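You operate a simulated robot arm through the tools that you are given. There is no shell and no other tool. Be economical: measure what you need, move in short steps, check, and stop when the job is done.

Carry out the task below with a simulated two-armed robot. There is one attempt and no reset: what you move stays moved.

TASK
Pick up the short white socket pipe with one hand, pass it to the other hand and put it on the narrow table.

The check looks at the end state, three seconds after you hand in, the way a careful person would. Anything else that was tipped, shoved, dropped, spilled or broken makes it a failure.

THE ROBOT
Two 7-joint arms with three-finger grippers on one trunk, on a base that drives. Base frame: it is fixed to the floor where the robot stands at the start and does not move with it; the origin is under the middle of the robot, x ahead of it, y to its left, z up. Units: m, degrees, N and s.
The left shoulder is at the start at [0.03, 0.124, 1.008], the right one opposite. With the tool pointing down near the work surface each hand reaches from about 0.1 to 0.78 m from the robot's upright axis, wherever it stands, measured 20 degrees to its own side. Places, roughly: narrow table of white pipes [1.6, 0, 0.7]; short white socket pipe (6x6x18 cm) [0.5, -0.2, 0.9]. Payload 2.2 kg a hand.
Tool frame (each hand has its own): the origin (TCP) lies between the finger pads and is the grasp point; the fingertips stand 0.028 m ahead of it; z points along the fingers, y is the line along which they close. Largest opening 0.102 m; the body of the gripper starts 0.071 m behind the TCP.
Orientation is that of the tool frame in the base frame, as a unit quaternion [x, y, z, w]. With the fingers straight down and closing along the base's y, the tool's x points along the base's -x, its y along +y and its z along -z.

THE INTERFACE
- The arms move only by the tool jog_arm. It takes "left_plan", "right_plan" or both (then of equal length, played together; a hand with none holds still); each is a list of rows, each a list of 3 entries, a list of its own where there are three numbers: the finger opening in m, from 0 to 0.102, then the shift along the base's x, y, z in m, then the turn, a rotation vector about the base's x, y, z in degrees. In form: [[fingers, [dx, dy, dz], [wx, wy, wz]], ...]. A call has 1 to 8 rows; each row is the pose to reach, as a shift and turn from the pose commanded when the call began. Rows are played at 5 a second. More than 0.05 m and 8.6 degrees between two rows, or a gripper value outside its range, and nothing of the call is played. Where a pose cannot be reached the arm comes as near as it can. A force on the tool above 40 N (or 10 N above the force at the start of the call, whichever is more), or a blocked arm, ends the call early, and 0.2 s more pass. Each finger halts on what it meets, pressing with about 30 N; the grip force reading is that of the motor and also rises with nothing between the fingers. The clock runs only during rows and for 0.2 s after the last one: add rows that repeat a pose to give the fingers time. It gives the time, the measured TCP pose, the force on the tool (base axes), the opening and the grip force at its end, in the units of the frame above (readings bear some noise), with the torque about the TCP (base axes, N m) and any sound that the robot's microphone picked up.
- Cameras (640 x 400 px; columns grow to the right, rows downward): "scene" is now at [0.045, -0.0205, 1.7246]; the picture's right is [-0.26, -0.96, 0.00], its down [-0.73, 0.20, -0.66] and it looks along [0.63, -0.17, -0.75] (base axes); focal length 258 px, centre (320, 200). "left" rides on the left gripper at [0.072, 0.038, -0.086] in its tool frame; the picture's right is [-0.47, 0.89, 0.00], its down [-0.60, -0.32, -0.73] and it looks along [-0.65, -0.34, 0.68] (tool axes); focal length 256 px, centre (320, 200). "right" rides on the right gripper at [0.069, 0.044, -0.086] in its tool frame; the picture's right is [-0.53, 0.85, 0.00], its down [-0.58, -0.36, -0.73] and it looks along [-0.62, -0.39, 0.68] (tool axes); focal length 256 px, centre (320, 200). There is no depth. A picture from a camera that has moved, and an enlarged one, comes with that camera's place and axes in the base frame and with its lens.
- get_image(camera): a new picture of that camera. The clock stands still meanwhile.
- raise_lower(by): slides the trunk up (or, below 0, down) by that many m; the arms and the scene camera ride with it, the base frame stays. It gives what a move gives, with no picture.
- base_move(legs): drives the robot by 1 to 6 legs, each [ahead, left, turn to the left] in m, m and degrees, along the robot's own axes; the way and the turn of a leg run together, so that a leg with both is an arc; at most 1.5 m and 180 degrees a leg. The arms and the cameras ride along, it lands a little off, and it stops where it bumps. It gives what a move gives.
- pan_tilt(pan, tilt): turns the head with the scene camera to pan (to the left, within 143 degrees either way) and tilt (down, from -29 to 69), counted from straight ahead of the robot. It gives what a move gives.
- close_up(camera, box): a new picture of the part [left, top, right, bottom] of that camera's present view, enlarged. The clock stands still meanwhile.
- finish_job(): hands the job in; it is judged then, once.

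Work in short steps. Places have to be worked out from the pictures, the camera data and where the tool is seen: move nearer, look again, correct. Check each grasp and each placing, and mend what went wrong. You have 120 turns and 92 pictures in all, those below and enlarged ones among them. Open the grippers and draw the arms clear of the work before you hand the job in, unless the task says otherwise; then end with one line.

The tools are called after "Emit:" as a command line: name --argument value ..., lists and objects as JSON in quotes. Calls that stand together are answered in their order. jog_arm: Moves the arms, as the interface text tells. Its arguments: {"type":"object","properties":{"left_plan":{"type":"array"},"right_plan":{"type":"array"}},"required":[]} The other tools are called the same way: raise_lower (by) slides the trunk up or down; base_move (legs) drives the base; pan_tilt (pan, tilt) turns the head that bears the scene camera; get_image (camera) takes a picture; close_up (camera, box) takes an enlarged picture of a part of a camera's view; finish_job () hands the job in.

At the start:

```text
clock: 0.0
left_position: [0.545, 0.0649, 1.118]
left_tool_rot: [0.0, 1.0, 0.0, 0.0]
left_wrist_force: [-0.4, -0.2, -0.6]
left_wrist_torque: [0.02, -0.03, 0.02]
left_opening: 0.1022
left_finger_force: 0.1
right_position: [0.3577, -0.3416, 1.1239]
right_tool_rot: [-0.001, 1.0, 0.0, 0.001]
right_wrist_force: [-0.3, -0.3, -0.8]
right_wrist_torque: [-0.04, -0.02, 0.01]
right_opening: 0.1021
right_finger_force: 0.0
trunk travel left (down, up): [-0.25, 0.29]
robot x, y, heading: [-0.0023, -0.0007, -0.1]
head pan, tilt: [-15.3, 48.9]
```

scene: 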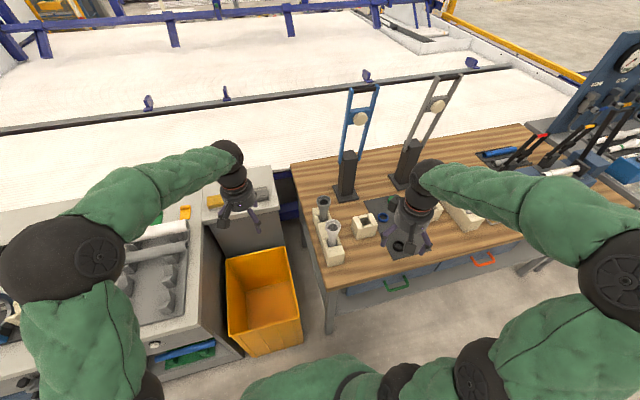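
right: 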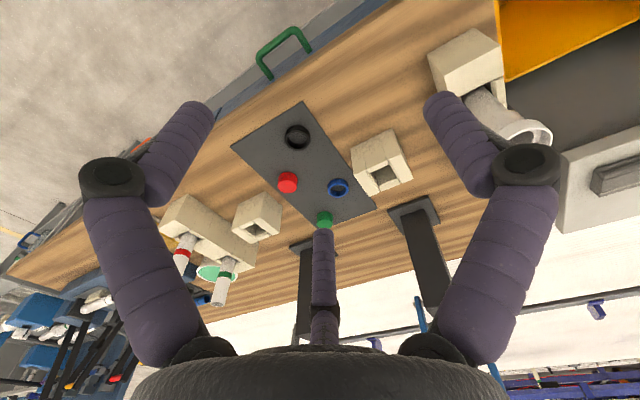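
left: 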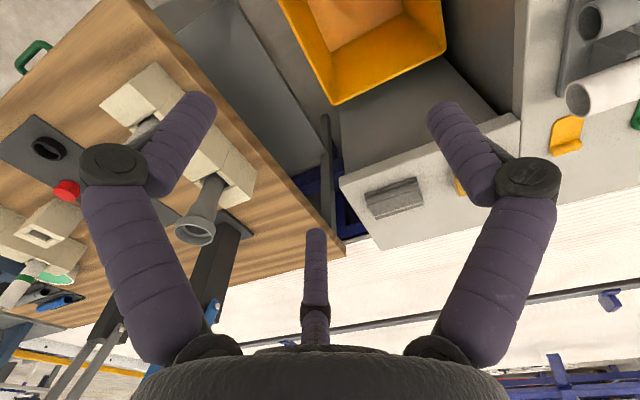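

I first look closer at the workbench to identify the white socket pipe.

Emit:
close_up --camera "scene" --box '[290, 170, 450, 270]'

Emit:
close_up --camera "right" --box '[380, 0, 620, 150]'

Emit:
pan_tilt --pan 0 --tilt 30

```text
4.00 times, centred on (370, 220) of scene
camera zoom: at [0.045, -0.0205, 1.7246], right [-0.26, -0.96, 0.0], down [-0.73, 0.2, -0.66], along [0.63, -0.17, -0.75], focal length 1032 px, centre (120, 120)
```

zoom: 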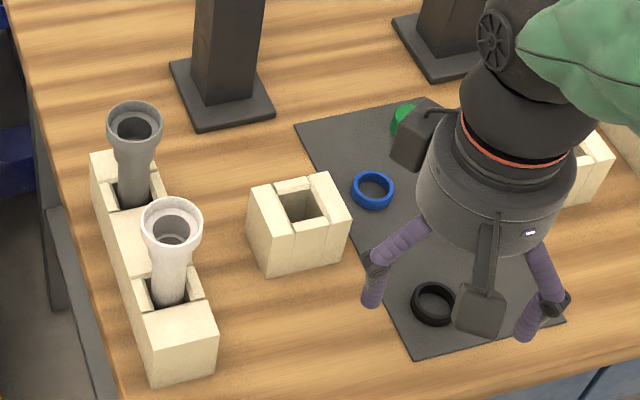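

```text
2.67 times, centred on (500, 75) of right
camera zoom: at [0.2878, -0.2975, 1.2114], right [0.53, 0.85, 0.0], down [0.58, -0.36, 0.73], along [0.62, -0.39, -0.68], focal length 683 px, centre (-160, 533)
```

zoom: 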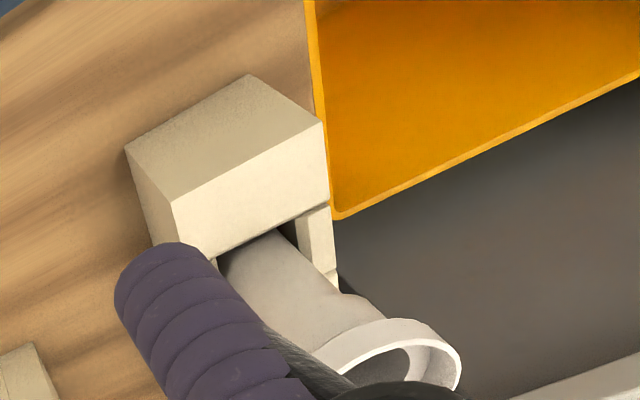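

```text
clock: 0.8
left_position: [0.5443, 0.0654, 1.1174]
left_tool_rot: [0.0, 1.0, 0.0, 0.0]
left_wrist_force: [0.1, -0.4, 0.1]
left_wrist_torque: [0.0, 0.02, 0.01]
left_opening: 0.102
left_finger_force: 0.1
right_position: [0.3558, -0.3409, 1.1248]
right_tool_rot: [0.0, 1.0, 0.0, 0.0]
right_wrist_force: [0.2, 0.4, -0.1]
right_wrist_torque: [-0.02, 0.0, 0.01]
right_opening: 0.1021
right_finger_force: 0.0
trunk travel left (down, up): [-0.25, 0.29]
robot x, y, heading: [0.002, -0.0011, -0.2]
head pan, tilt: [0.0, 30.0]
```

The white socket pipe stands upright, bell up, in the near cell of the block at the bench's left edge; a grey one is behind it. I look ahead for the narrow table.

Emit:
get_image --camera "scene"

```text
86 pictures are left
camera scene: at [0.0602, 0.0, 1.7526], right [0.0, -1.0, 0.0], down [-0.5, 0.0, -0.87], along [0.87, 0.0, -0.5], focal length 258 px, centre (320, 200)
```

scene: 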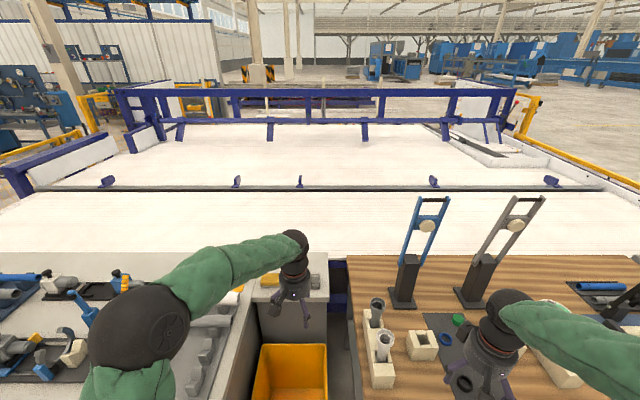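

I enlarge the white surface ahead, around [1.6, 0, 0.7].

Emit:
close_up --camera "scene" --box '[220, 160, 420, 285]'

Emit:
close_up --camera "scene" --box '[0, 60, 640, 300]'

```text
3.20 times, centred on (320, 222) of scene
camera zoom: at [0.0602, 0.0, 1.7526], right [0.0, -1.0, 0.0], down [-0.5, 0.0, -0.87], along [0.87, 0.0, -0.5], focal length 826 px, centre (320, 128)
```

zoom: 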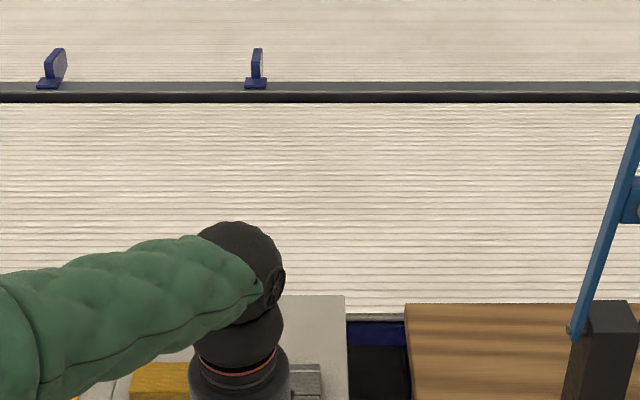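

```text
1.00 times, centred on (320, 180) of scene (not enlarged: the box is as wide or as high as the picture)
camera zoom: at [0.0602, 0.0, 1.7526], right [0.0, -1.0, 0.0], down [-0.5, 0.0, -0.87], along [0.87, 0.0, -0.5], focal length 258 px, centre (320, 220)
```

zoom: 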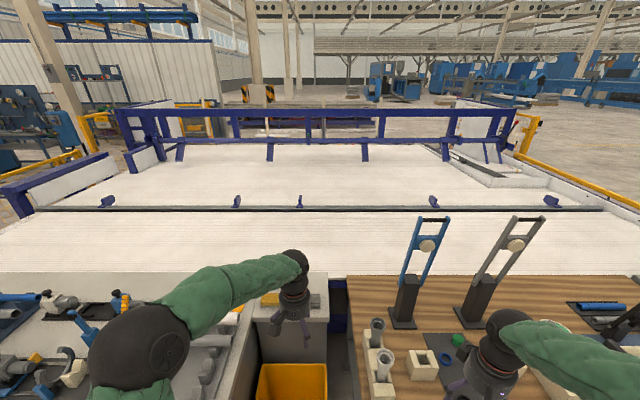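

The near ribbed white surface (about x 1.2–2.06, z 0.7) is the narrow table of white pipes, beyond arm reach from here, so I look for a way to drive around.

Emit:
pan_tilt --pan -65 --tilt 30

Emit:
get_image --camera "scene"

Emit:
pan_tilt --pan 65 --tilt 30

Emit:
get_image --camera "scene"

Emit:
pan_tilt --pan 0 --tilt 69

Emit:
get_image --camera "scene"

```text
clock: 2.2
left_position: [0.5455, 0.0655, 1.1177]
left_tool_rot: [0.0, 1.0, 0.0, 0.0]
left_wrist_force: [-0.1, -0.1, -0.3]
left_wrist_torque: [0.0, 0.01, -0.01]
left_opening: 0.102
left_finger_force: 0.2
right_position: [0.3573, -0.3405, 1.1245]
right_tool_rot: [0.0, 1.0, -0.001, 0.0]
right_wrist_force: [-0.1, 0.1, 0.0]
right_wrist_torque: [0.0, 0.01, 0.0]
right_opening: 0.102
right_finger_force: 0.0
trunk travel left (down, up): [-0.25, 0.29]
robot x, y, heading: [-0.0023, -0.0004, -0.0]
head pan, tilt: [-65.0, 30.0]
```

```text
83 pictures are left
camera scene: at [0.0081, -0.0818, 1.7526], right [-0.91, -0.42, 0.0], down [-0.21, 0.45, -0.87], along [0.37, -0.78, -0.5], focal length 258 px, centre (320, 200)
```

scene: 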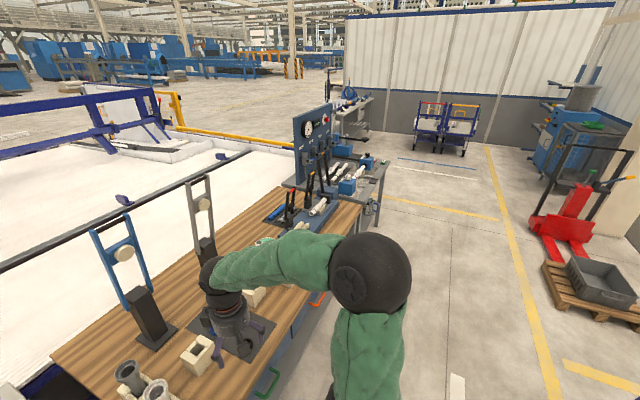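

```text
clock: 4.3
left_position: [0.5449, 0.0656, 1.1179]
left_tool_rot: [0.0, 1.0, 0.0, -0.001]
left_wrist_force: [-0.6, 1.0, -0.3]
left_wrist_torque: [0.0, 0.01, 0.02]
left_opening: 0.102
left_finger_force: 0.1
right_position: [0.3568, -0.3415, 1.1245]
right_tool_rot: [0.0, 1.0, -0.001, 0.0]
right_wrist_force: [-0.4, -0.3, 0.2]
right_wrist_torque: [0.01, -0.02, -0.03]
right_opening: 0.102
right_finger_force: 0.1
trunk travel left (down, up): [-0.25, 0.29]
robot x, y, heading: [-0.0013, -0.0008, -0.2]
head pan, tilt: [65.0, 30.0]
```

```text
82 pictures are left
camera scene: at [0.0081, 0.0821, 1.7527], right [0.91, -0.42, 0.0], down [-0.21, -0.45, -0.87], along [0.37, 0.78, -0.5], focal length 258 px, centre (320, 200)
```

scene: 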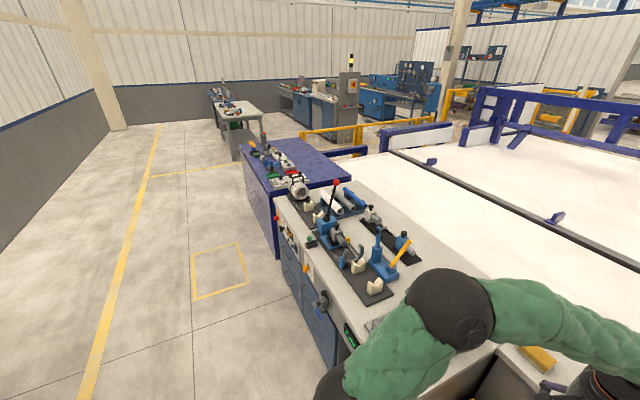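

```text
clock: 5.7
left_position: [0.5454, 0.066, 1.1177]
left_tool_rot: [0.0, 1.0, 0.0, 0.0]
left_wrist_force: [0.7, 1.1, -0.4]
left_wrist_torque: [-0.01, 0.03, 0.01]
left_opening: 0.102
left_finger_force: 0.0
right_position: [0.3569, -0.3419, 1.1245]
right_tool_rot: [0.001, 1.0, 0.0, 0.0]
right_wrist_force: [-0.3, 0.1, 1.2]
right_wrist_torque: [-0.02, -0.01, 0.01]
right_opening: 0.1024
right_finger_force: 0.1
trunk travel left (down, up): [-0.25, 0.29]
robot x, y, heading: [0.0008, -0.0024, -0.1]
head pan, tilt: [0.0, 68.8]
```

```text
81 pictures are left
camera scene: at [0.0257, 0.0002, 1.7012], right [0.0, -1.0, 0.0], down [-0.93, 0.0, -0.36], along [0.36, 0.0, -0.93], focal length 258 px, centre (320, 200)
```

scene: 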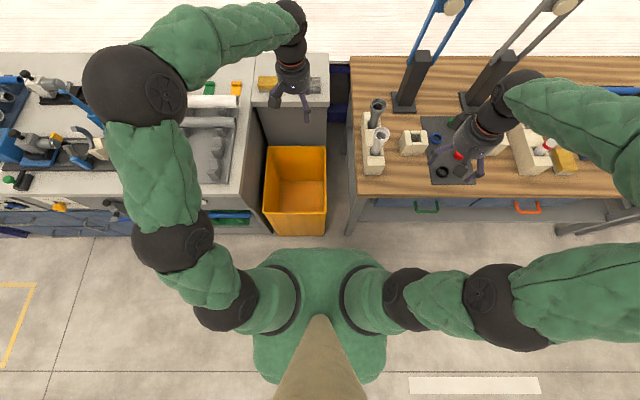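

The arms can't reach the table over the benches, so I check both ends of the table for free floor before anything else.

Emit:
pan_tilt --pan 55 --tilt 18

Emit:
close_up --camera "scene" --box '[160, 130, 480, 330]'

Emit:
pan_tilt --pan -60 --tilt 18

Emit:
close_up --camera "scene" --box '[140, 130, 460, 330]'

```text
clock: 6.9
left_position: [0.5448, 0.0664, 1.1189]
left_tool_rot: [0.0, 1.0, 0.0, 0.0]
left_wrist_force: [0.0, 1.2, -0.6]
left_wrist_torque: [-0.04, -0.02, 0.02]
left_opening: 0.1018
left_finger_force: 0.0
right_position: [0.357, -0.3403, 1.1244]
right_tool_rot: [-0.001, 1.0, 0.0, 0.0]
right_wrist_force: [-0.2, -0.4, -1.1]
right_wrist_torque: [0.0, 0.03, -0.01]
right_opening: 0.1019
right_finger_force: 0.1
trunk travel left (down, up): [-0.25, 0.29]
robot x, y, heading: [0.0015, -0.0003, -0.1]
head pan, tilt: [55.0, 18.0]
```

```text
2.00 times, centred on (320, 230) of scene
camera zoom: at [0.0234, 0.0765, 1.7719], right [0.82, -0.57, 0.0], down [-0.18, -0.25, -0.95], along [0.55, 0.78, -0.31], focal length 516 px, centre (320, 140)
```

zoom: 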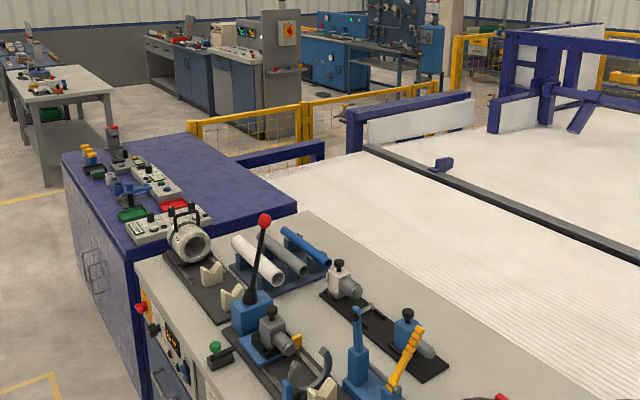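

```text
clock: 8.8
left_position: [0.5442, 0.0655, 1.1175]
left_tool_rot: [0.0, 1.0, 0.0, 0.0]
left_wrist_force: [-0.1, -0.1, 0.0]
left_wrist_torque: [-0.02, -0.01, -0.02]
left_opening: 0.1018
left_finger_force: 0.0
right_position: [0.3556, -0.3414, 1.1253]
right_tool_rot: [0.001, 1.0, 0.0, -0.001]
right_wrist_force: [-0.3, -0.7, 0.2]
right_wrist_torque: [0.03, 0.01, 0.04]
right_opening: 0.1018
right_finger_force: 0.0
trunk travel left (down, up): [-0.25, 0.29]
robot x, y, heading: [0.0018, 0.0001, -0.1]
head pan, tilt: [-60.0, 18.0]
```

```text
2.00 times, centred on (300, 230) of scene
camera zoom: at [0.0165, -0.0807, 1.772], right [-0.87, -0.5, 0.0], down [-0.15, 0.27, -0.95], along [0.48, -0.82, -0.31], focal length 516 px, centre (360, 140)
```

zoom: 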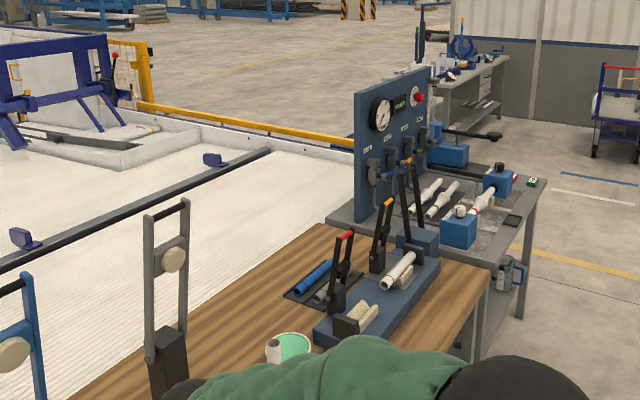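

Right end of the narrow table (y ≈ -2.5) looks reachable by open floor. Pipe's bell top estimated at about (0.54, -0.20, 0.98); I bring the right hand above it and move the left hand aside.

Emit:
jog_arm --right_plan '[[0.102, [0.035, 0.025, 0], [0, 0, 0]], [0.102, [0.07, 0.055, 0], [0, 0, 0]], [0.102, [0.105, 0.085, 0], [0, 0, 0]], [0.102, [0.14, 0.11, 0], [0, 0, 0]], [0.102, [0.165, 0.13, 0], [0, 0, 0]], [0.102, [0.183, 0.14, 0], [0, 0, 0]]]' --left_plan '[[0.102, [-0.03, 0.02, 0.02], [0, 0, 0]], [0.102, [-0.06, 0.04, 0.04], [0, 0, 0]], [0.102, [-0.09, 0.06, 0.06], [0, 0, 0]], [0.102, [-0.1, 0.08, 0.08], [0, 0, 0]], [0.102, [-0.1, 0.1, 0.1], [0, 0, 0]], [0.102, [-0.1, 0.1, 0.1], [0, 0, 0]]]'

Emit:
pan_tilt --pan -15 --tilt 55

Emit:
get_image --camera "right"

Emit:
get_image --camera "scene"

```text
clock: 10.2
left_position: [0.444, 0.1677, 1.2193]
left_tool_rot: [0.001, 1.0, -0.001, -0.001]
left_wrist_force: [-0.1, 0.3, -0.3]
left_wrist_torque: [0.01, 0.03, -0.03]
left_opening: 0.102
left_finger_force: 0.1
right_position: [0.5412, -0.2006, 1.1251]
right_tool_rot: [0.0, 1.0, 0.0, -0.001]
right_wrist_force: [0.3, 0.2, -0.4]
right_wrist_torque: [0.05, 0.01, 0.01]
right_opening: 0.1021
right_finger_force: 0.0
trunk travel left (down, up): [-0.25, 0.29]
robot x, y, heading: [-0.0011, -0.0001, -0.2]
head pan, tilt: [-60.0, 18.0]
```

```text
clock: 11.3
left_position: [0.4444, 0.1677, 1.218]
left_tool_rot: [0.001, 1.0, 0.0, -0.001]
left_wrist_force: [0.2, 0.3, 0.3]
left_wrist_torque: [-0.02, 0.02, -0.01]
left_opening: 0.1016
left_finger_force: 0.1
right_position: [0.5407, -0.2008, 1.1255]
right_tool_rot: [0.0, 1.0, 0.0, 0.0]
right_wrist_force: [0.3, -0.2, 0.0]
right_wrist_torque: [-0.03, 0.0, -0.01]
right_opening: 0.1019
right_finger_force: 0.1
trunk travel left (down, up): [-0.25, 0.29]
robot x, y, heading: [-0.0004, 0.0024, 0.1]
head pan, tilt: [-15.0, 55.0]
```

```text
78 pictures are left
camera right: at [0.4705, -0.1568, 1.2118], right [0.53, 0.85, 0.0], down [0.58, -0.36, 0.73], along [0.62, -0.39, -0.68], focal length 256 px, centre (320, 200)
```

right: 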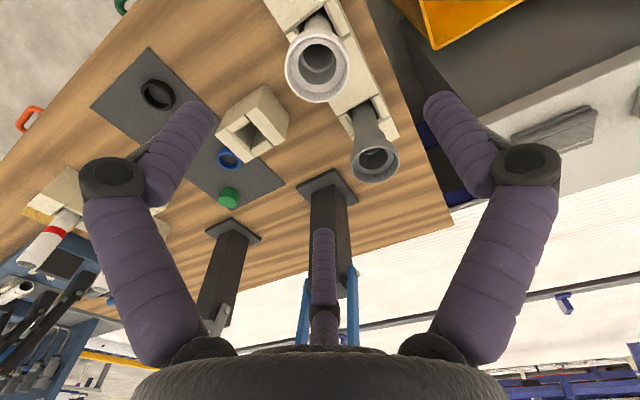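

```text
77 pictures are left
camera scene: at [0.0394, -0.0185, 1.7167], right [-0.26, -0.97, 0.0], down [-0.79, 0.21, -0.57], along [0.55, -0.15, -0.82], focal length 258 px, centre (320, 200)
```

scene: 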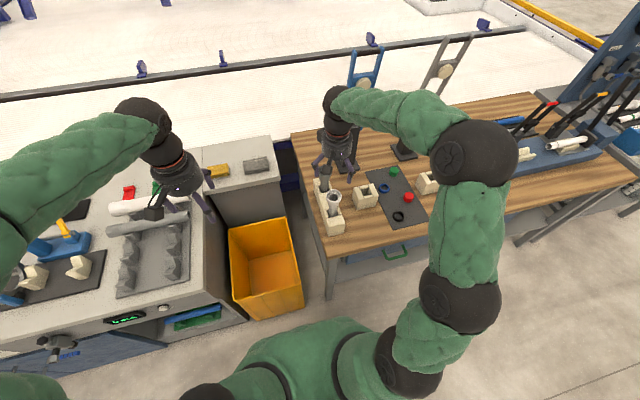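

The bell now appears at about (0.55, -0.21), top z ≈ 0.945; I refine with an enlarged scene view.

Emit:
close_up --camera "scene" --box '[300, 150, 380, 200]'

Emit:
close_up --camera "scene" --box '[300, 180, 380, 230]'

Emit:
close_up --camera "right" --box '[240, 0, 400, 100]'

```text
8.00 times, centred on (340, 175) of scene
camera zoom: at [0.0394, -0.0185, 1.7167], right [-0.26, -0.97, 0.0], down [-0.79, 0.21, -0.57], along [0.55, -0.15, -0.82], focal length 2065 px, centre (160, 400)
```

zoom: 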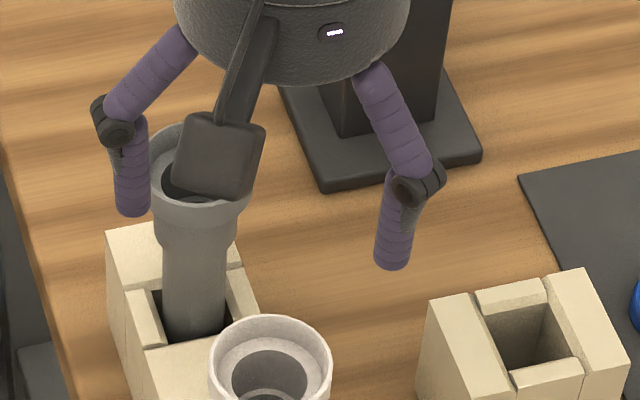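

```text
8.00 times, centred on (340, 205) of scene
camera zoom: at [0.0394, -0.0185, 1.7167], right [-0.26, -0.97, 0.0], down [-0.79, 0.21, -0.57], along [0.55, -0.15, -0.82], focal length 2065 px, centre (160, 160)
```

zoom: 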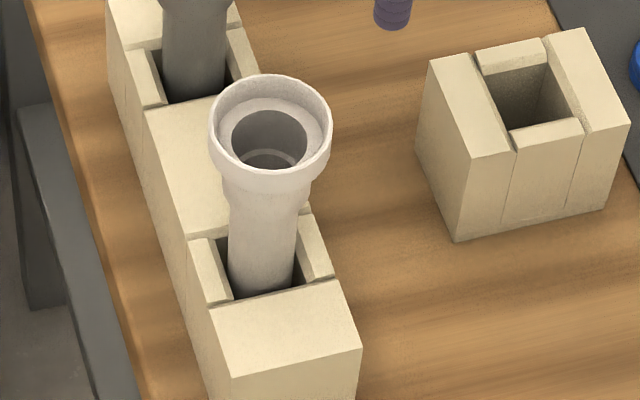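

```text
4.00 times, centred on (320, 50) of right
camera zoom: at [0.4705, -0.1568, 1.2118], right [0.53, 0.85, 0.0], down [0.58, -0.36, 0.73], along [0.62, -0.39, -0.68], focal length 1024 px, centre (320, 800)
```

zoom: 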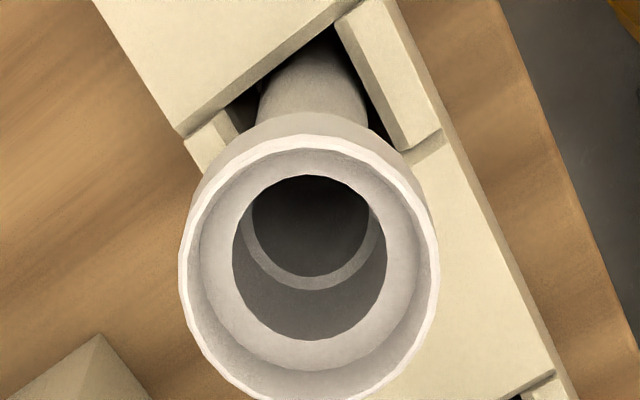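

Bell centre ≈ (0.545, -0.206), top ≈ 0.96–0.98. I correct laterally and lower to just above the rim, then check.

Emit:
jog_arm --right_plan '[[0.102, [0.005, -0.005, -0.03], [0, 0, 0]], [0.102, [0.005, -0.005, -0.06], [0, 0, 0]], [0.102, [0.005, -0.005, -0.09], [0, 0, 0]]]'

Emit:
close_up --camera "scene" --box '[290, 150, 386, 210]'

Emit:
get_image --camera "right"

```text
clock: 12.2
left_position: [0.4448, 0.1674, 1.2168]
left_tool_rot: [0.0, 1.0, 0.001, 0.001]
left_wrist_force: [0.8, 0.3, 0.1]
left_wrist_torque: [0.01, 0.05, -0.02]
left_opening: 0.1021
left_finger_force: 0.0
right_position: [0.5449, -0.2078, 1.0352]
right_tool_rot: [0.001, 1.0, 0.0, -0.001]
right_wrist_force: [0.3, -0.5, 0.8]
right_wrist_torque: [0.01, 0.0, -0.03]
right_opening: 0.1018
right_finger_force: 0.1
trunk travel left (down, up): [-0.25, 0.29]
robot x, y, heading: [0.0021, 0.0002, 0.0]
head pan, tilt: [-15.0, 55.0]
```

```text
6.67 times, centred on (338, 180) of scene
camera zoom: at [0.0403, -0.0189, 1.7166], right [-0.26, -0.97, 0.0], down [-0.79, 0.21, -0.57], along [0.55, -0.15, -0.82], focal length 1721 px, centre (200, 333)
```

zoom: 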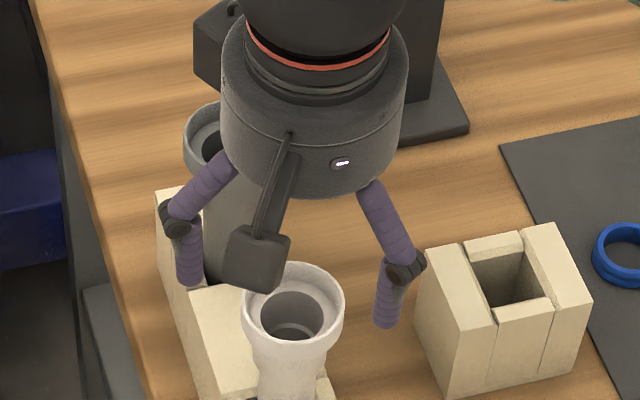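

```text
72 pictures are left
camera right: at [0.4758, -0.1631, 1.1213], right [0.53, 0.85, 0.0], down [0.58, -0.36, 0.73], along [0.62, -0.39, -0.68], focal length 256 px, centre (320, 200)
```

right: 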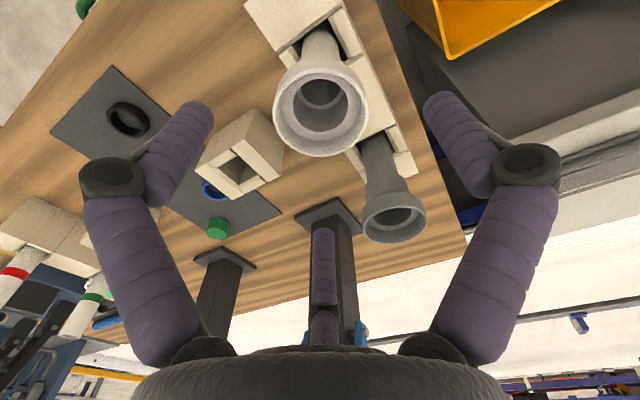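

The hand appears centred on the bell (rim ≈ (0.545, -0.207, 0.97)). I descend around the bell in small steps.

Emit:
jog_arm --right_plan '[[0.102, [0, 0, -0.03], [0, 0, 0]], [0.102, [0, 0, -0.055], [0, 0, 0]], [0.102, [0, 0, -0.078], [0, 0, 0]], [0.102, [0, 0, -0.078], [0, 0, 0]]]'

Emit:
get_image --camera "right"

Emit:
close_up --camera "scene" --box '[290, 150, 386, 210]'

```text
clock: 13.2
left_position: [0.4441, 0.1678, 1.2186]
left_tool_rot: [0.001, 1.0, 0.0, 0.0]
left_wrist_force: [-1.2, 1.0, -0.4]
left_wrist_torque: [0.03, 0.0, -0.01]
left_opening: 0.1019
left_finger_force: 0.0
right_position: [0.5462, -0.2067, 0.956]
right_tool_rot: [0.0, 1.0, 0.0, 0.0]
right_wrist_force: [0.0, -0.4, -0.3]
right_wrist_torque: [0.0, -0.02, 0.02]
right_opening: 0.1019
right_finger_force: 0.1
trunk travel left (down, up): [-0.25, 0.29]
robot x, y, heading: [0.0013, 0.0024, -0.1]
head pan, tilt: [-15.0, 55.0]
```

```text
71 pictures are left
camera right: at [0.4755, -0.1629, 1.0434], right [0.53, 0.85, 0.0], down [0.58, -0.36, 0.73], along [0.62, -0.39, -0.68], focal length 256 px, centre (320, 200)
```

right: 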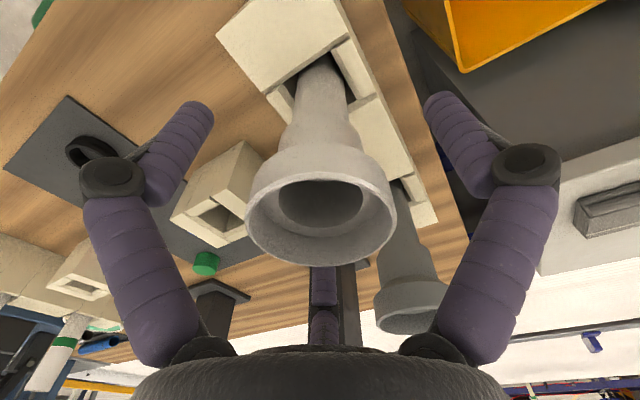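

```text
6.67 times, centred on (338, 180) of scene
camera zoom: at [0.0389, -0.0182, 1.7166], right [-0.26, -0.97, 0.0], down [-0.79, 0.21, -0.57], along [0.55, -0.15, -0.82], focal length 1721 px, centre (200, 333)
```

zoom: 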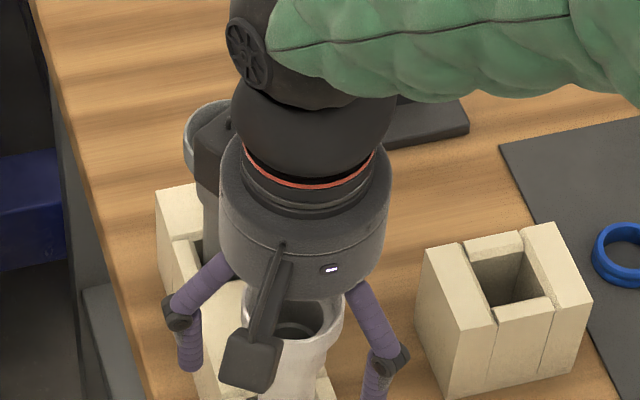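

The bell is centred between the fingers. I close the grip with hold rows.

Emit:
jog_arm --right_plan '[[0.07, [0, 0, 0], [0, 0, 0]], [0.05, [0, 0, 0], [0, 0, 0]], [0.03, [0, 0, 0], [0, 0, 0]], [0.03, [0, 0, 0], [0, 0, 0]], [0.03, [0, 0, 0], [0, 0, 0]]]'

Emit:
get_image --camera "right"

```text
clock: 14.3
left_position: [0.4435, 0.1679, 1.2189]
left_tool_rot: [0.0, 1.0, 0.0, 0.001]
left_wrist_force: [-0.5, -0.8, -0.1]
left_wrist_torque: [0.01, 0.04, 0.0]
left_opening: 0.1019
left_finger_force: 0.0
right_position: [0.5451, -0.206, 0.9569]
right_tool_rot: [0.0, 1.0, 0.0, -0.001]
right_wrist_force: [-2.5, 0.9, -1.0]
right_wrist_torque: [0.13, 0.17, -0.02]
right_opening: 0.0534
right_finger_force: 29.7
trunk travel left (down, up): [-0.25, 0.29]
robot x, y, heading: [0.0006, 0.0001, -0.1]
head pan, tilt: [-15.0, 55.0]
```

```text
69 pictures are left
camera right: at [0.4754, -0.1627, 1.0432], right [0.53, 0.85, 0.0], down [0.58, -0.36, 0.73], along [0.62, -0.39, -0.68], focal length 256 px, centre (320, 200)
```

right: 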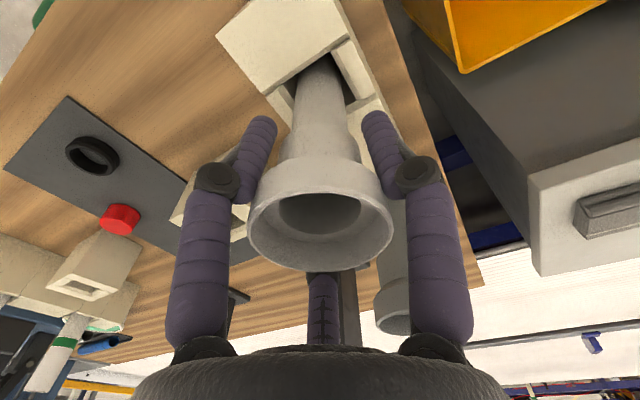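

Grip holds at 0.053 m with 30 N. I lift straight up and check.

Emit:
jog_arm --right_plan '[[0.03, [0, 0, 0.02], [0, 0, 0]], [0.03, [0, 0, 0.05], [0, 0, 0]], [0.03, [0, 0, 0.085], [0, 0, 0]], [0.03, [0, 0, 0.12], [0, 0, 0]], [0.03, [0, 0, 0.155], [0, 0, 0]], [0.03, [0, 0, 0.19], [0, 0, 0]], [0.03, [0, 0, 0.22], [0, 0, 0]], [0.03, [0, 0, 0.22], [0, 0, 0]]]'

Emit:
get_image --camera "right"

Emit:
get_image --camera "scene"

```text
clock: 16.1
left_position: [0.4447, 0.1679, 1.2184]
left_tool_rot: [0.0, 1.0, 0.0, 0.0]
left_wrist_force: [-0.2, 0.3, 0.8]
left_wrist_torque: [-0.01, 0.01, 0.01]
left_opening: 0.102
left_finger_force: 0.0
right_position: [0.5442, -0.2055, 1.1779]
right_tool_rot: [0.0, 1.0, 0.0, 0.0]
right_wrist_force: [-0.6, -0.1, -0.3]
right_wrist_torque: [0.04, 0.0, 0.0]
right_opening: 0.0541
right_finger_force: 30.3
trunk travel left (down, up): [-0.25, 0.29]
robot x, y, heading: [-0.0008, 0.0029, -0.1]
head pan, tilt: [-15.0, 55.0]
```

```text
68 pictures are left
camera right: at [0.4755, -0.1617, 1.2641], right [0.53, 0.85, 0.0], down [0.58, -0.36, 0.73], along [0.62, -0.39, -0.68], focal length 256 px, centre (320, 200)
```

right: 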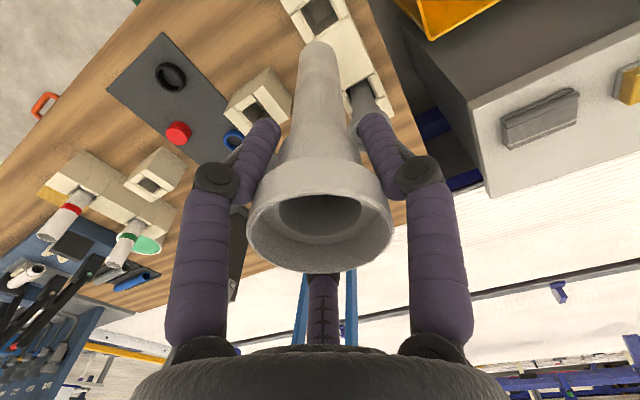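

```text
67 pictures are left
camera scene: at [0.0397, -0.0185, 1.7166], right [-0.26, -0.97, 0.0], down [-0.79, 0.21, -0.57], along [0.55, -0.15, -0.82], focal length 258 px, centre (320, 200)
```

scene: 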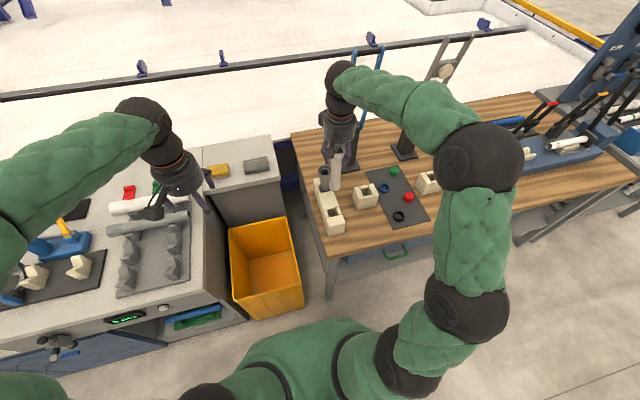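

The pipe came out cleanly, block unmoved. Before backing away for the handover I check the floor behind.

Emit:
pan_tilt --pan 140 --tilt 25

Emit:
get_image --camera "scene"

Emit:
pan_tilt --pan -125 --tilt 25

Emit:
get_image --camera "scene"

```text
clock: 18.6
left_position: [0.4427, 0.1671, 1.219]
left_tool_rot: [0.0, 1.0, -0.001, 0.0]
left_wrist_force: [0.3, -0.2, 0.5]
left_wrist_torque: [-0.01, 0.0, 0.0]
left_opening: 0.1019
left_finger_force: 0.1
right_position: [0.5446, -0.205, 1.1782]
right_tool_rot: [0.0, 1.0, 0.0, 0.0]
right_wrist_force: [0.7, -0.3, -0.8]
right_wrist_torque: [0.03, 0.05, 0.02]
right_opening: 0.0548
right_finger_force: 29.9
trunk travel left (down, up): [-0.25, 0.29]
robot x, y, heading: [0.0043, 0.0005, 0.1]
head pan, tilt: [140.0, 25.0]
```

```text
66 pictures are left
camera scene: at [-0.1007, 0.0594, 1.7606], right [0.64, 0.77, 0.0], down [0.32, -0.27, -0.91], along [-0.69, 0.58, -0.42], focal length 258 px, centre (320, 200)
```

scene: 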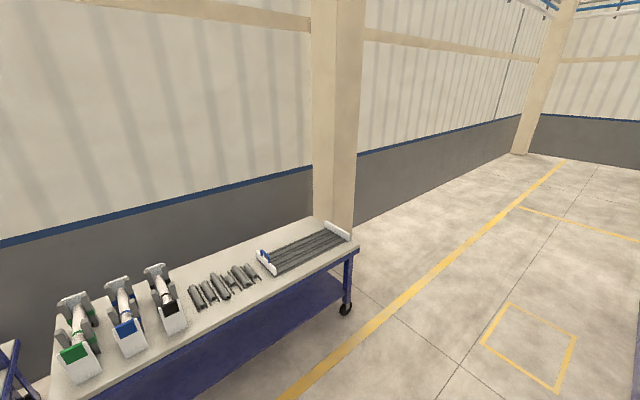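

```text
clock: 22.2
left_position: [0.4432, 0.1672, 1.2176]
left_tool_rot: [0.001, 1.0, 0.0, 0.0]
left_wrist_force: [-0.1, -0.6, -0.4]
left_wrist_torque: [-0.01, 0.0, 0.03]
left_opening: 0.1022
left_finger_force: 0.1
right_position: [0.5447, -0.2056, 1.1775]
right_tool_rot: [0.001, 1.0, 0.0, 0.0]
right_wrist_force: [0.3, -0.1, -1.6]
right_wrist_torque: [-0.01, 0.03, 0.0]
right_opening: 0.0546
right_finger_force: 29.6
trunk travel left (down, up): [-0.25, 0.29]
robot x, y, heading: [-0.0008, 0.0031, 0.1]
head pan, tilt: [-125.0, 25.0]
```

```text
65 pictures are left
camera scene: at [-0.083, -0.0753, 1.7606], right [-0.82, 0.57, 0.0], down [0.24, 0.35, -0.91], along [-0.52, -0.74, -0.42], focal length 258 px, centre (320, 200)
```

scene: 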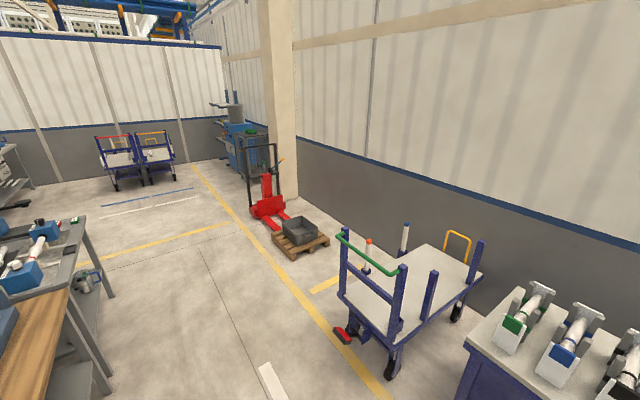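

Free floor behind to about x = -0.8. I back up 0.32 m so the handover happens clear of the bench.

Emit:
base_move --legs '[[-0.32, 0, 0]]'

Emit:
pan_tilt --pan 0 --tilt 55

Emit:
get_image --camera "scene"

```text
clock: 24.4
left_position: [0.1207, 0.168, 1.2189]
left_tool_rot: [0.0, 1.0, 0.0, 0.0]
left_wrist_force: [-0.4, -0.4, -0.2]
left_wrist_torque: [0.01, -0.03, -0.02]
left_opening: 0.1021
left_finger_force: 0.1
right_position: [0.2219, -0.2057, 1.1783]
right_tool_rot: [0.0, 1.0, 0.0, -0.001]
right_wrist_force: [-0.1, -0.1, 1.1]
right_wrist_torque: [-0.03, -0.01, 0.01]
right_opening: 0.0545
right_finger_force: 29.9
trunk travel left (down, up): [-0.25, 0.29]
robot x, y, heading: [-0.3223, -0.0007, 0.1]
head pan, tilt: [-125.0, 25.0]
```

```text
clock: 26.4
left_position: [0.1224, 0.1672, 1.2182]
left_tool_rot: [-0.001, 1.0, 0.0, -0.001]
left_wrist_force: [0.0, 0.1, 0.2]
left_wrist_torque: [-0.01, 0.0, -0.02]
left_opening: 0.1019
left_finger_force: 0.1
right_position: [0.2228, -0.2061, 1.1782]
right_tool_rot: [0.0, 1.0, 0.0, 0.0]
right_wrist_force: [0.2, -0.1, -0.5]
right_wrist_torque: [-0.04, 0.0, -0.01]
right_opening: 0.0549
right_finger_force: 30.2
trunk travel left (down, up): [-0.25, 0.29]
robot x, y, heading: [-0.32, 0.0015, 0.0]
head pan, tilt: [0.0, 55.0]
```

```text
64 pictures are left
camera scene: at [-0.2795, 0.0002, 1.7166], right [0.0, -1.0, 0.0], down [-0.82, 0.0, -0.57], along [0.57, 0.0, -0.82], focal length 258 px, centre (320, 200)
```

scene: 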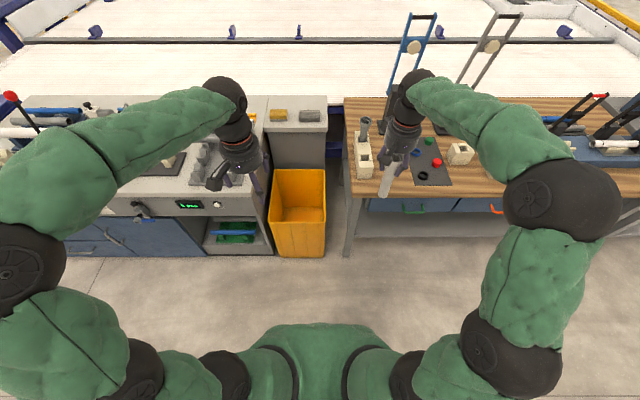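

Now I turn the right hand so that the pipe points forward horizontally (rotation -90° about y), moving it a little to the centre.

Emit:
jog_arm --right_plan '[[0.03, [0, 0.01, 0.005], [0, -8, 0]], [0.03, [0, 0.02, 0.01], [0, -16, 0]], [0.03, [0, 0.03, 0.015], [0, -24, 0]], [0.03, [0, 0.04, 0.02], [0, -32, 0]], [0.03, [0, 0.05, 0.02], [0, -40, 0]], [0.03, [0, 0.06, 0.02], [0, -48, 0]], [0.03, [0, 0.06, 0.02], [0, -48, 0]]]'

```text
clock: 28.0
left_position: [0.1222, 0.1686, 1.2185]
left_tool_rot: [0.0, 1.0, 0.0, 0.001]
left_wrist_force: [0.5, 0.1, 0.2]
left_wrist_torque: [0.01, 0.02, 0.0]
left_opening: 0.102
left_finger_force: 0.0
right_position: [0.2241, -0.145, 1.1967]
right_tool_rot: [0.0, 0.913, 0.001, 0.407]
right_wrist_force: [0.1, -0.8, -0.5]
right_wrist_torque: [0.0, 0.01, -0.03]
right_opening: 0.0546
right_finger_force: 30.0
trunk travel left (down, up): [-0.25, 0.29]
robot x, y, heading: [-0.3248, 0.0008, -0.3]
head pan, tilt: [0.0, 55.0]
```

Tracking well; I finish the turn to horizontal and bring the left hand higher out of the way first.

Emit:
jog_arm --right_plan '[[0.03, [0, 0.005, 0], [0, -8, 0]], [0.03, [0, 0.01, 0], [0, -16, 0]], [0.03, [0, 0.015, 0], [0, -24, 0]], [0.03, [0, 0.02, 0], [0, -32, 0]], [0.03, [0, 0.025, 0], [0, -40, 0]], [0.03, [0, 0.03, 0], [0, -42, 0]], [0.03, [0, 0.03, 0], [0, -42, 0]]]' --left_plan '[[0.102, [0.03, 0, 0.03], [0, 0, 0]], [0.102, [0.06, 0, 0.05], [0, 0, 0]], [0.102, [0.09, 0, 0.08], [0, 0, 0]], [0.102, [0.12, 0, 0.1], [0, 0, 0]], [0.102, [0.15, 0, 0.12], [0, 0, 0]], [0.102, [0.18, 0, 0.13], [0, 0, 0]], [0.102, [0.18, 0, 0.13], [0, 0, 0]]]'

Emit:
get_image --camera "scene"

Emit:
get_image --camera "left"

```text
clock: 29.6
left_position: [0.3007, 0.1644, 1.3501]
left_tool_rot: [0.001, 1.0, 0.001, 0.001]
left_wrist_force: [-1.3, 0.4, 0.0]
left_wrist_torque: [-0.02, -0.05, 0.01]
left_opening: 0.1018
left_finger_force: 0.1
right_position: [0.2211, -0.115, 1.1985]
right_tool_rot: [-0.001, 0.707, 0.001, 0.708]
right_wrist_force: [0.9, 0.3, -0.3]
right_wrist_torque: [-0.01, 0.05, -0.01]
right_opening: 0.0547
right_finger_force: 29.6
trunk travel left (down, up): [-0.25, 0.29]
robot x, y, heading: [-0.3192, 0.0008, 0.0]
head pan, tilt: [0.0, 55.0]
```

```text
63 pictures are left
camera scene: at [-0.2816, 0.0007, 1.7167], right [0.0, -1.0, 0.0], down [-0.82, 0.0, -0.57], along [0.57, 0.0, -0.82], focal length 258 px, centre (320, 200)
```

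scene: 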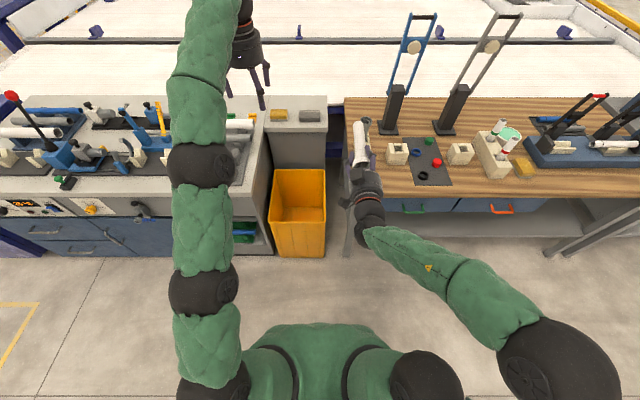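

```text
62 pictures are left
camera left: at [0.2285, 0.2035, 1.4374], right [0.47, 0.89, 0.0], down [0.6, -0.32, 0.73], along [0.65, -0.34, -0.68], focal length 256 px, centre (320, 200)
```

left: 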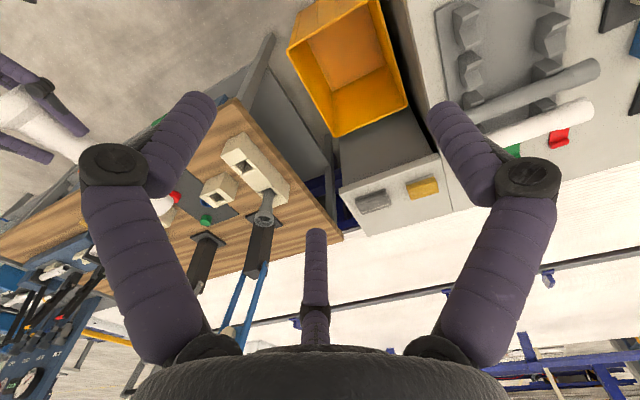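

Pipe is horizontal along x with bell at (0.221, -0.115, 1.198), tube out to x ≈ 0.386. I move the open left hand above the tube at x ≈ 0.333.

Emit:
jog_arm --left_plan '[[0.102, [0.005, -0.04, 0], [0, 0, 0]], [0.102, [0.01, -0.08, 0], [0, 0, 0]], [0.102, [0.015, -0.12, 0], [0, 0, 0]], [0.102, [0.02, -0.16, 0], [0, 0, 0]], [0.102, [0.025, -0.2, 0], [0, 0, 0]], [0.102, [0.03, -0.24, 0], [0, 0, 0]], [0.102, [0.033, -0.28, 0], [0, 0, 0]], [0.102, [0.033, -0.28, 0], [0, 0, 0]]]'

Emit:
get_image --camera "left"

Emit:
close_up --camera "scene" --box '[280, 60, 440, 260]'

```text
clock: 31.4
left_position: [0.2778, -0.0683, 1.312]
left_tool_rot: [0.0, 1.0, -0.001, 0.0]
left_wrist_force: [0.7, 0.8, 0.1]
left_wrist_torque: [-0.04, 0.0, 0.01]
left_opening: 0.1019
left_finger_force: 0.0
left hand out of reach, approached as far as the arm can: row 2, 3, 4, 5, 6, 7, 8
right_position: [0.2226, -0.1137, 1.1978]
right_tool_rot: [-0.001, 0.707, -0.001, 0.707]
right_wrist_force: [-0.4, -0.2, -0.6]
right_wrist_torque: [-0.02, 0.03, -0.03]
right_opening: 0.0546
right_finger_force: 30.2
trunk travel left (down, up): [-0.25, 0.29]
robot x, y, heading: [-0.3202, 0.0016, 0.1]
head pan, tilt: [0.0, 55.0]
```

```text
61 pictures are left
camera left: at [0.2064, -0.0289, 1.3993], right [0.46, 0.89, 0.0], down [0.6, -0.32, 0.73], along [0.65, -0.34, -0.68], focal length 256 px, centre (320, 200)
```

left: 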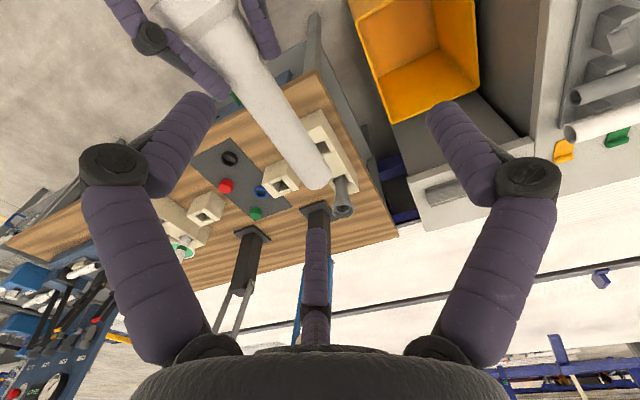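

```text
2.00 times, centred on (360, 160) of scene
camera zoom: at [-0.2793, 0.0026, 1.7166], right [0.0, -1.0, 0.0], down [-0.82, 0.0, -0.57], along [0.57, 0.0, -0.82], focal length 516 px, centre (240, 280)
```

zoom: 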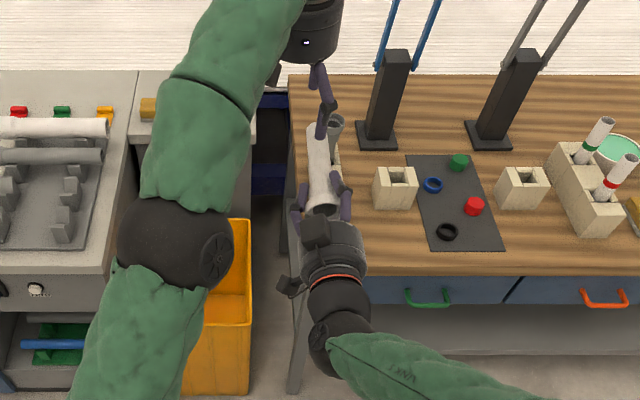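

The left arm runs out of reach that high. I bring the right hand with the pipe back, lower and to the centre.

Emit:
jog_arm --right_plan '[[0.03, [-0.01, 0.01, -0.03], [0, 0, 0]], [0.03, [-0.03, 0.03, -0.06], [0, 0, 0]], [0.03, [-0.05, 0.05, -0.09], [0, 0, 0]], [0.03, [-0.07, 0.07, -0.11], [0, 0, 0]], [0.03, [-0.09, 0.09, -0.12], [0, 0, 0]], [0.03, [-0.1, 0.1, -0.12], [0, 0, 0]], [0.03, [-0.1, 0.1, -0.12], [0, 0, 0]]]'

```text
clock: 33.0
left_position: [0.2774, -0.0692, 1.3116]
left_tool_rot: [0.0, 1.0, 0.0, 0.0]
left_wrist_force: [1.0, 0.4, -0.4]
left_wrist_torque: [0.01, -0.01, 0.03]
left_opening: 0.1018
left_finger_force: 0.0
right_position: [0.1213, -0.0149, 1.0765]
right_tool_rot: [0.0, 0.707, 0.0, 0.707]
right_wrist_force: [0.1, -0.4, -1.3]
right_wrist_torque: [0.01, 0.05, -0.02]
right_opening: 0.0547
right_finger_force: 30.0
trunk travel left (down, up): [-0.25, 0.29]
robot x, y, heading: [-0.3195, -0.0024, 0.0]
head pan, tilt: [0.0, 55.0]
```

Right hand now at (0.121, -0.015, 1.077). I bring the left hand toward a hover over the tube.

Emit:
jog_arm --left_plan '[[0.102, [-0.02, 0.02, -0.025], [0, 0, 0]], [0.102, [-0.04, 0.04, -0.05], [0, 0, 0]], [0.102, [-0.06, 0.06, -0.075], [0, 0, 0]], [0.102, [-0.08, 0.08, -0.1], [0, 0, 0]], [0.102, [-0.1, 0.1, -0.12], [0, 0, 0]], [0.102, [-0.1, 0.1, -0.12], [0, 0, 0]]]'

Emit:
get_image --camera "left"

Emit:
close_up --camera "scene" --box '[240, 100, 400, 200]'

```text
clock: 34.4
left_position: [0.1786, 0.027, 1.1957]
left_tool_rot: [0.0, 1.0, -0.001, -0.001]
left_wrist_force: [0.3, 0.6, 1.1]
left_wrist_torque: [0.01, 0.03, -0.01]
left_opening: 0.102
left_finger_force: 0.1
right_position: [0.1224, -0.0165, 1.0774]
right_tool_rot: [0.001, 0.708, 0.0, 0.707]
right_wrist_force: [0.1, 0.9, -0.6]
right_wrist_torque: [-0.01, 0.05, 0.04]
right_opening: 0.0549
right_finger_force: 29.8
trunk travel left (down, up): [-0.25, 0.29]
robot x, y, heading: [-0.3214, -0.0009, 0.1]
head pan, tilt: [0.0, 55.0]
```

```text
59 pictures are left
camera left: at [0.1066, 0.0654, 1.2834], right [0.47, 0.89, 0.0], down [0.6, -0.32, 0.73], along [0.65, -0.34, -0.68], focal length 256 px, centre (320, 200)
```

left: 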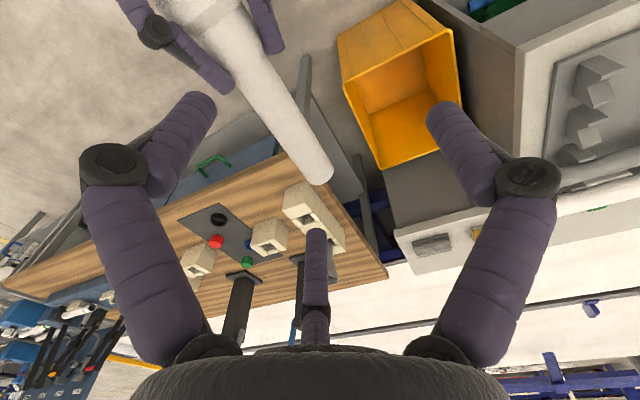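

```text
4.00 times, centred on (320, 150) of scene
camera zoom: at [-0.2785, -0.0007, 1.7166], right [0.0, -1.0, 0.0], down [-0.82, 0.0, -0.57], along [0.57, 0.0, -0.82], focal length 1032 px, centre (320, 400)
```

zoom: 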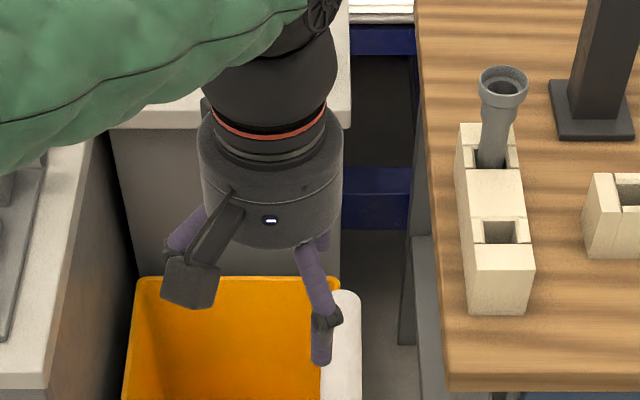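

Left is at (0.179, 0.027, 1.196); tube end near x ≈ 0.275. I shift over the tube at (0.222, -0.016).

Emit:
jog_arm --left_plan '[[0.102, [0.022, -0.022, 0], [0, 0, 0]], [0.102, [0.044, -0.043, 0], [0, 0, 0]], [0.102, [0.044, -0.043, -0.03], [0, 0, 0]], [0.102, [0.044, -0.043, -0.03], [0, 0, 0]]]'

Emit:
get_image --camera "left"

Emit:
close_up --camera "scene" --box '[240, 130, 400, 230]'

```text
clock: 35.4
left_position: [0.2237, -0.0138, 1.1694]
left_tool_rot: [0.001, 1.0, 0.0, 0.0]
left_wrist_force: [0.4, 0.8, -0.1]
left_wrist_torque: [0.03, -0.03, 0.01]
left_opening: 0.1022
left_finger_force: 0.1
right_position: [0.121, -0.0142, 1.0768]
right_tool_rot: [0.0, 0.707, 0.0, 0.707]
right_wrist_force: [-0.2, 0.1, 0.4]
right_wrist_torque: [0.0, 0.08, 0.01]
right_opening: 0.0549
right_finger_force: 30.1
trunk travel left (down, up): [-0.25, 0.29]
robot x, y, heading: [-0.3198, 0.0013, 0.0]
head pan, tilt: [0.0, 55.0]
```

```text
57 pictures are left
camera left: at [0.1521, 0.0238, 1.2557], right [0.47, 0.89, 0.0], down [0.6, -0.32, 0.73], along [0.65, -0.34, -0.68], focal length 256 px, centre (320, 200)
```

left: 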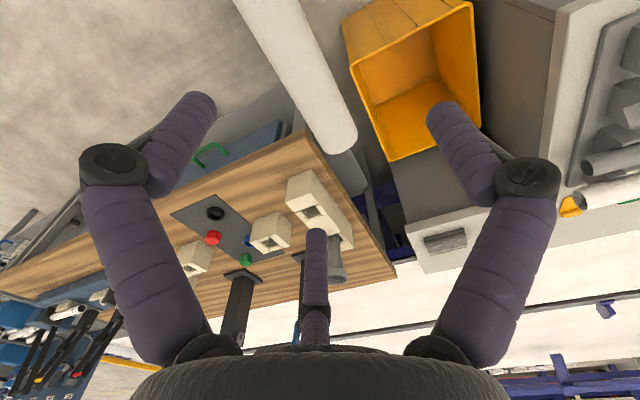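

```text
4.00 times, centred on (320, 180) of scene
camera zoom: at [-0.28, 0.0, 1.7166], right [0.0, -1.0, 0.0], down [-0.82, 0.0, -0.57], along [0.57, 0.0, -0.82], focal length 1032 px, centre (320, 280)
```

zoom: 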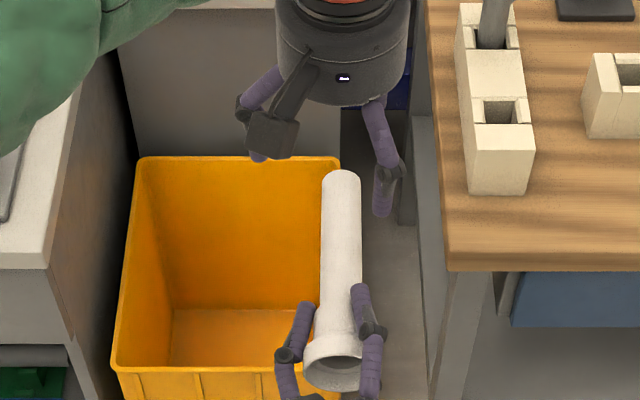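

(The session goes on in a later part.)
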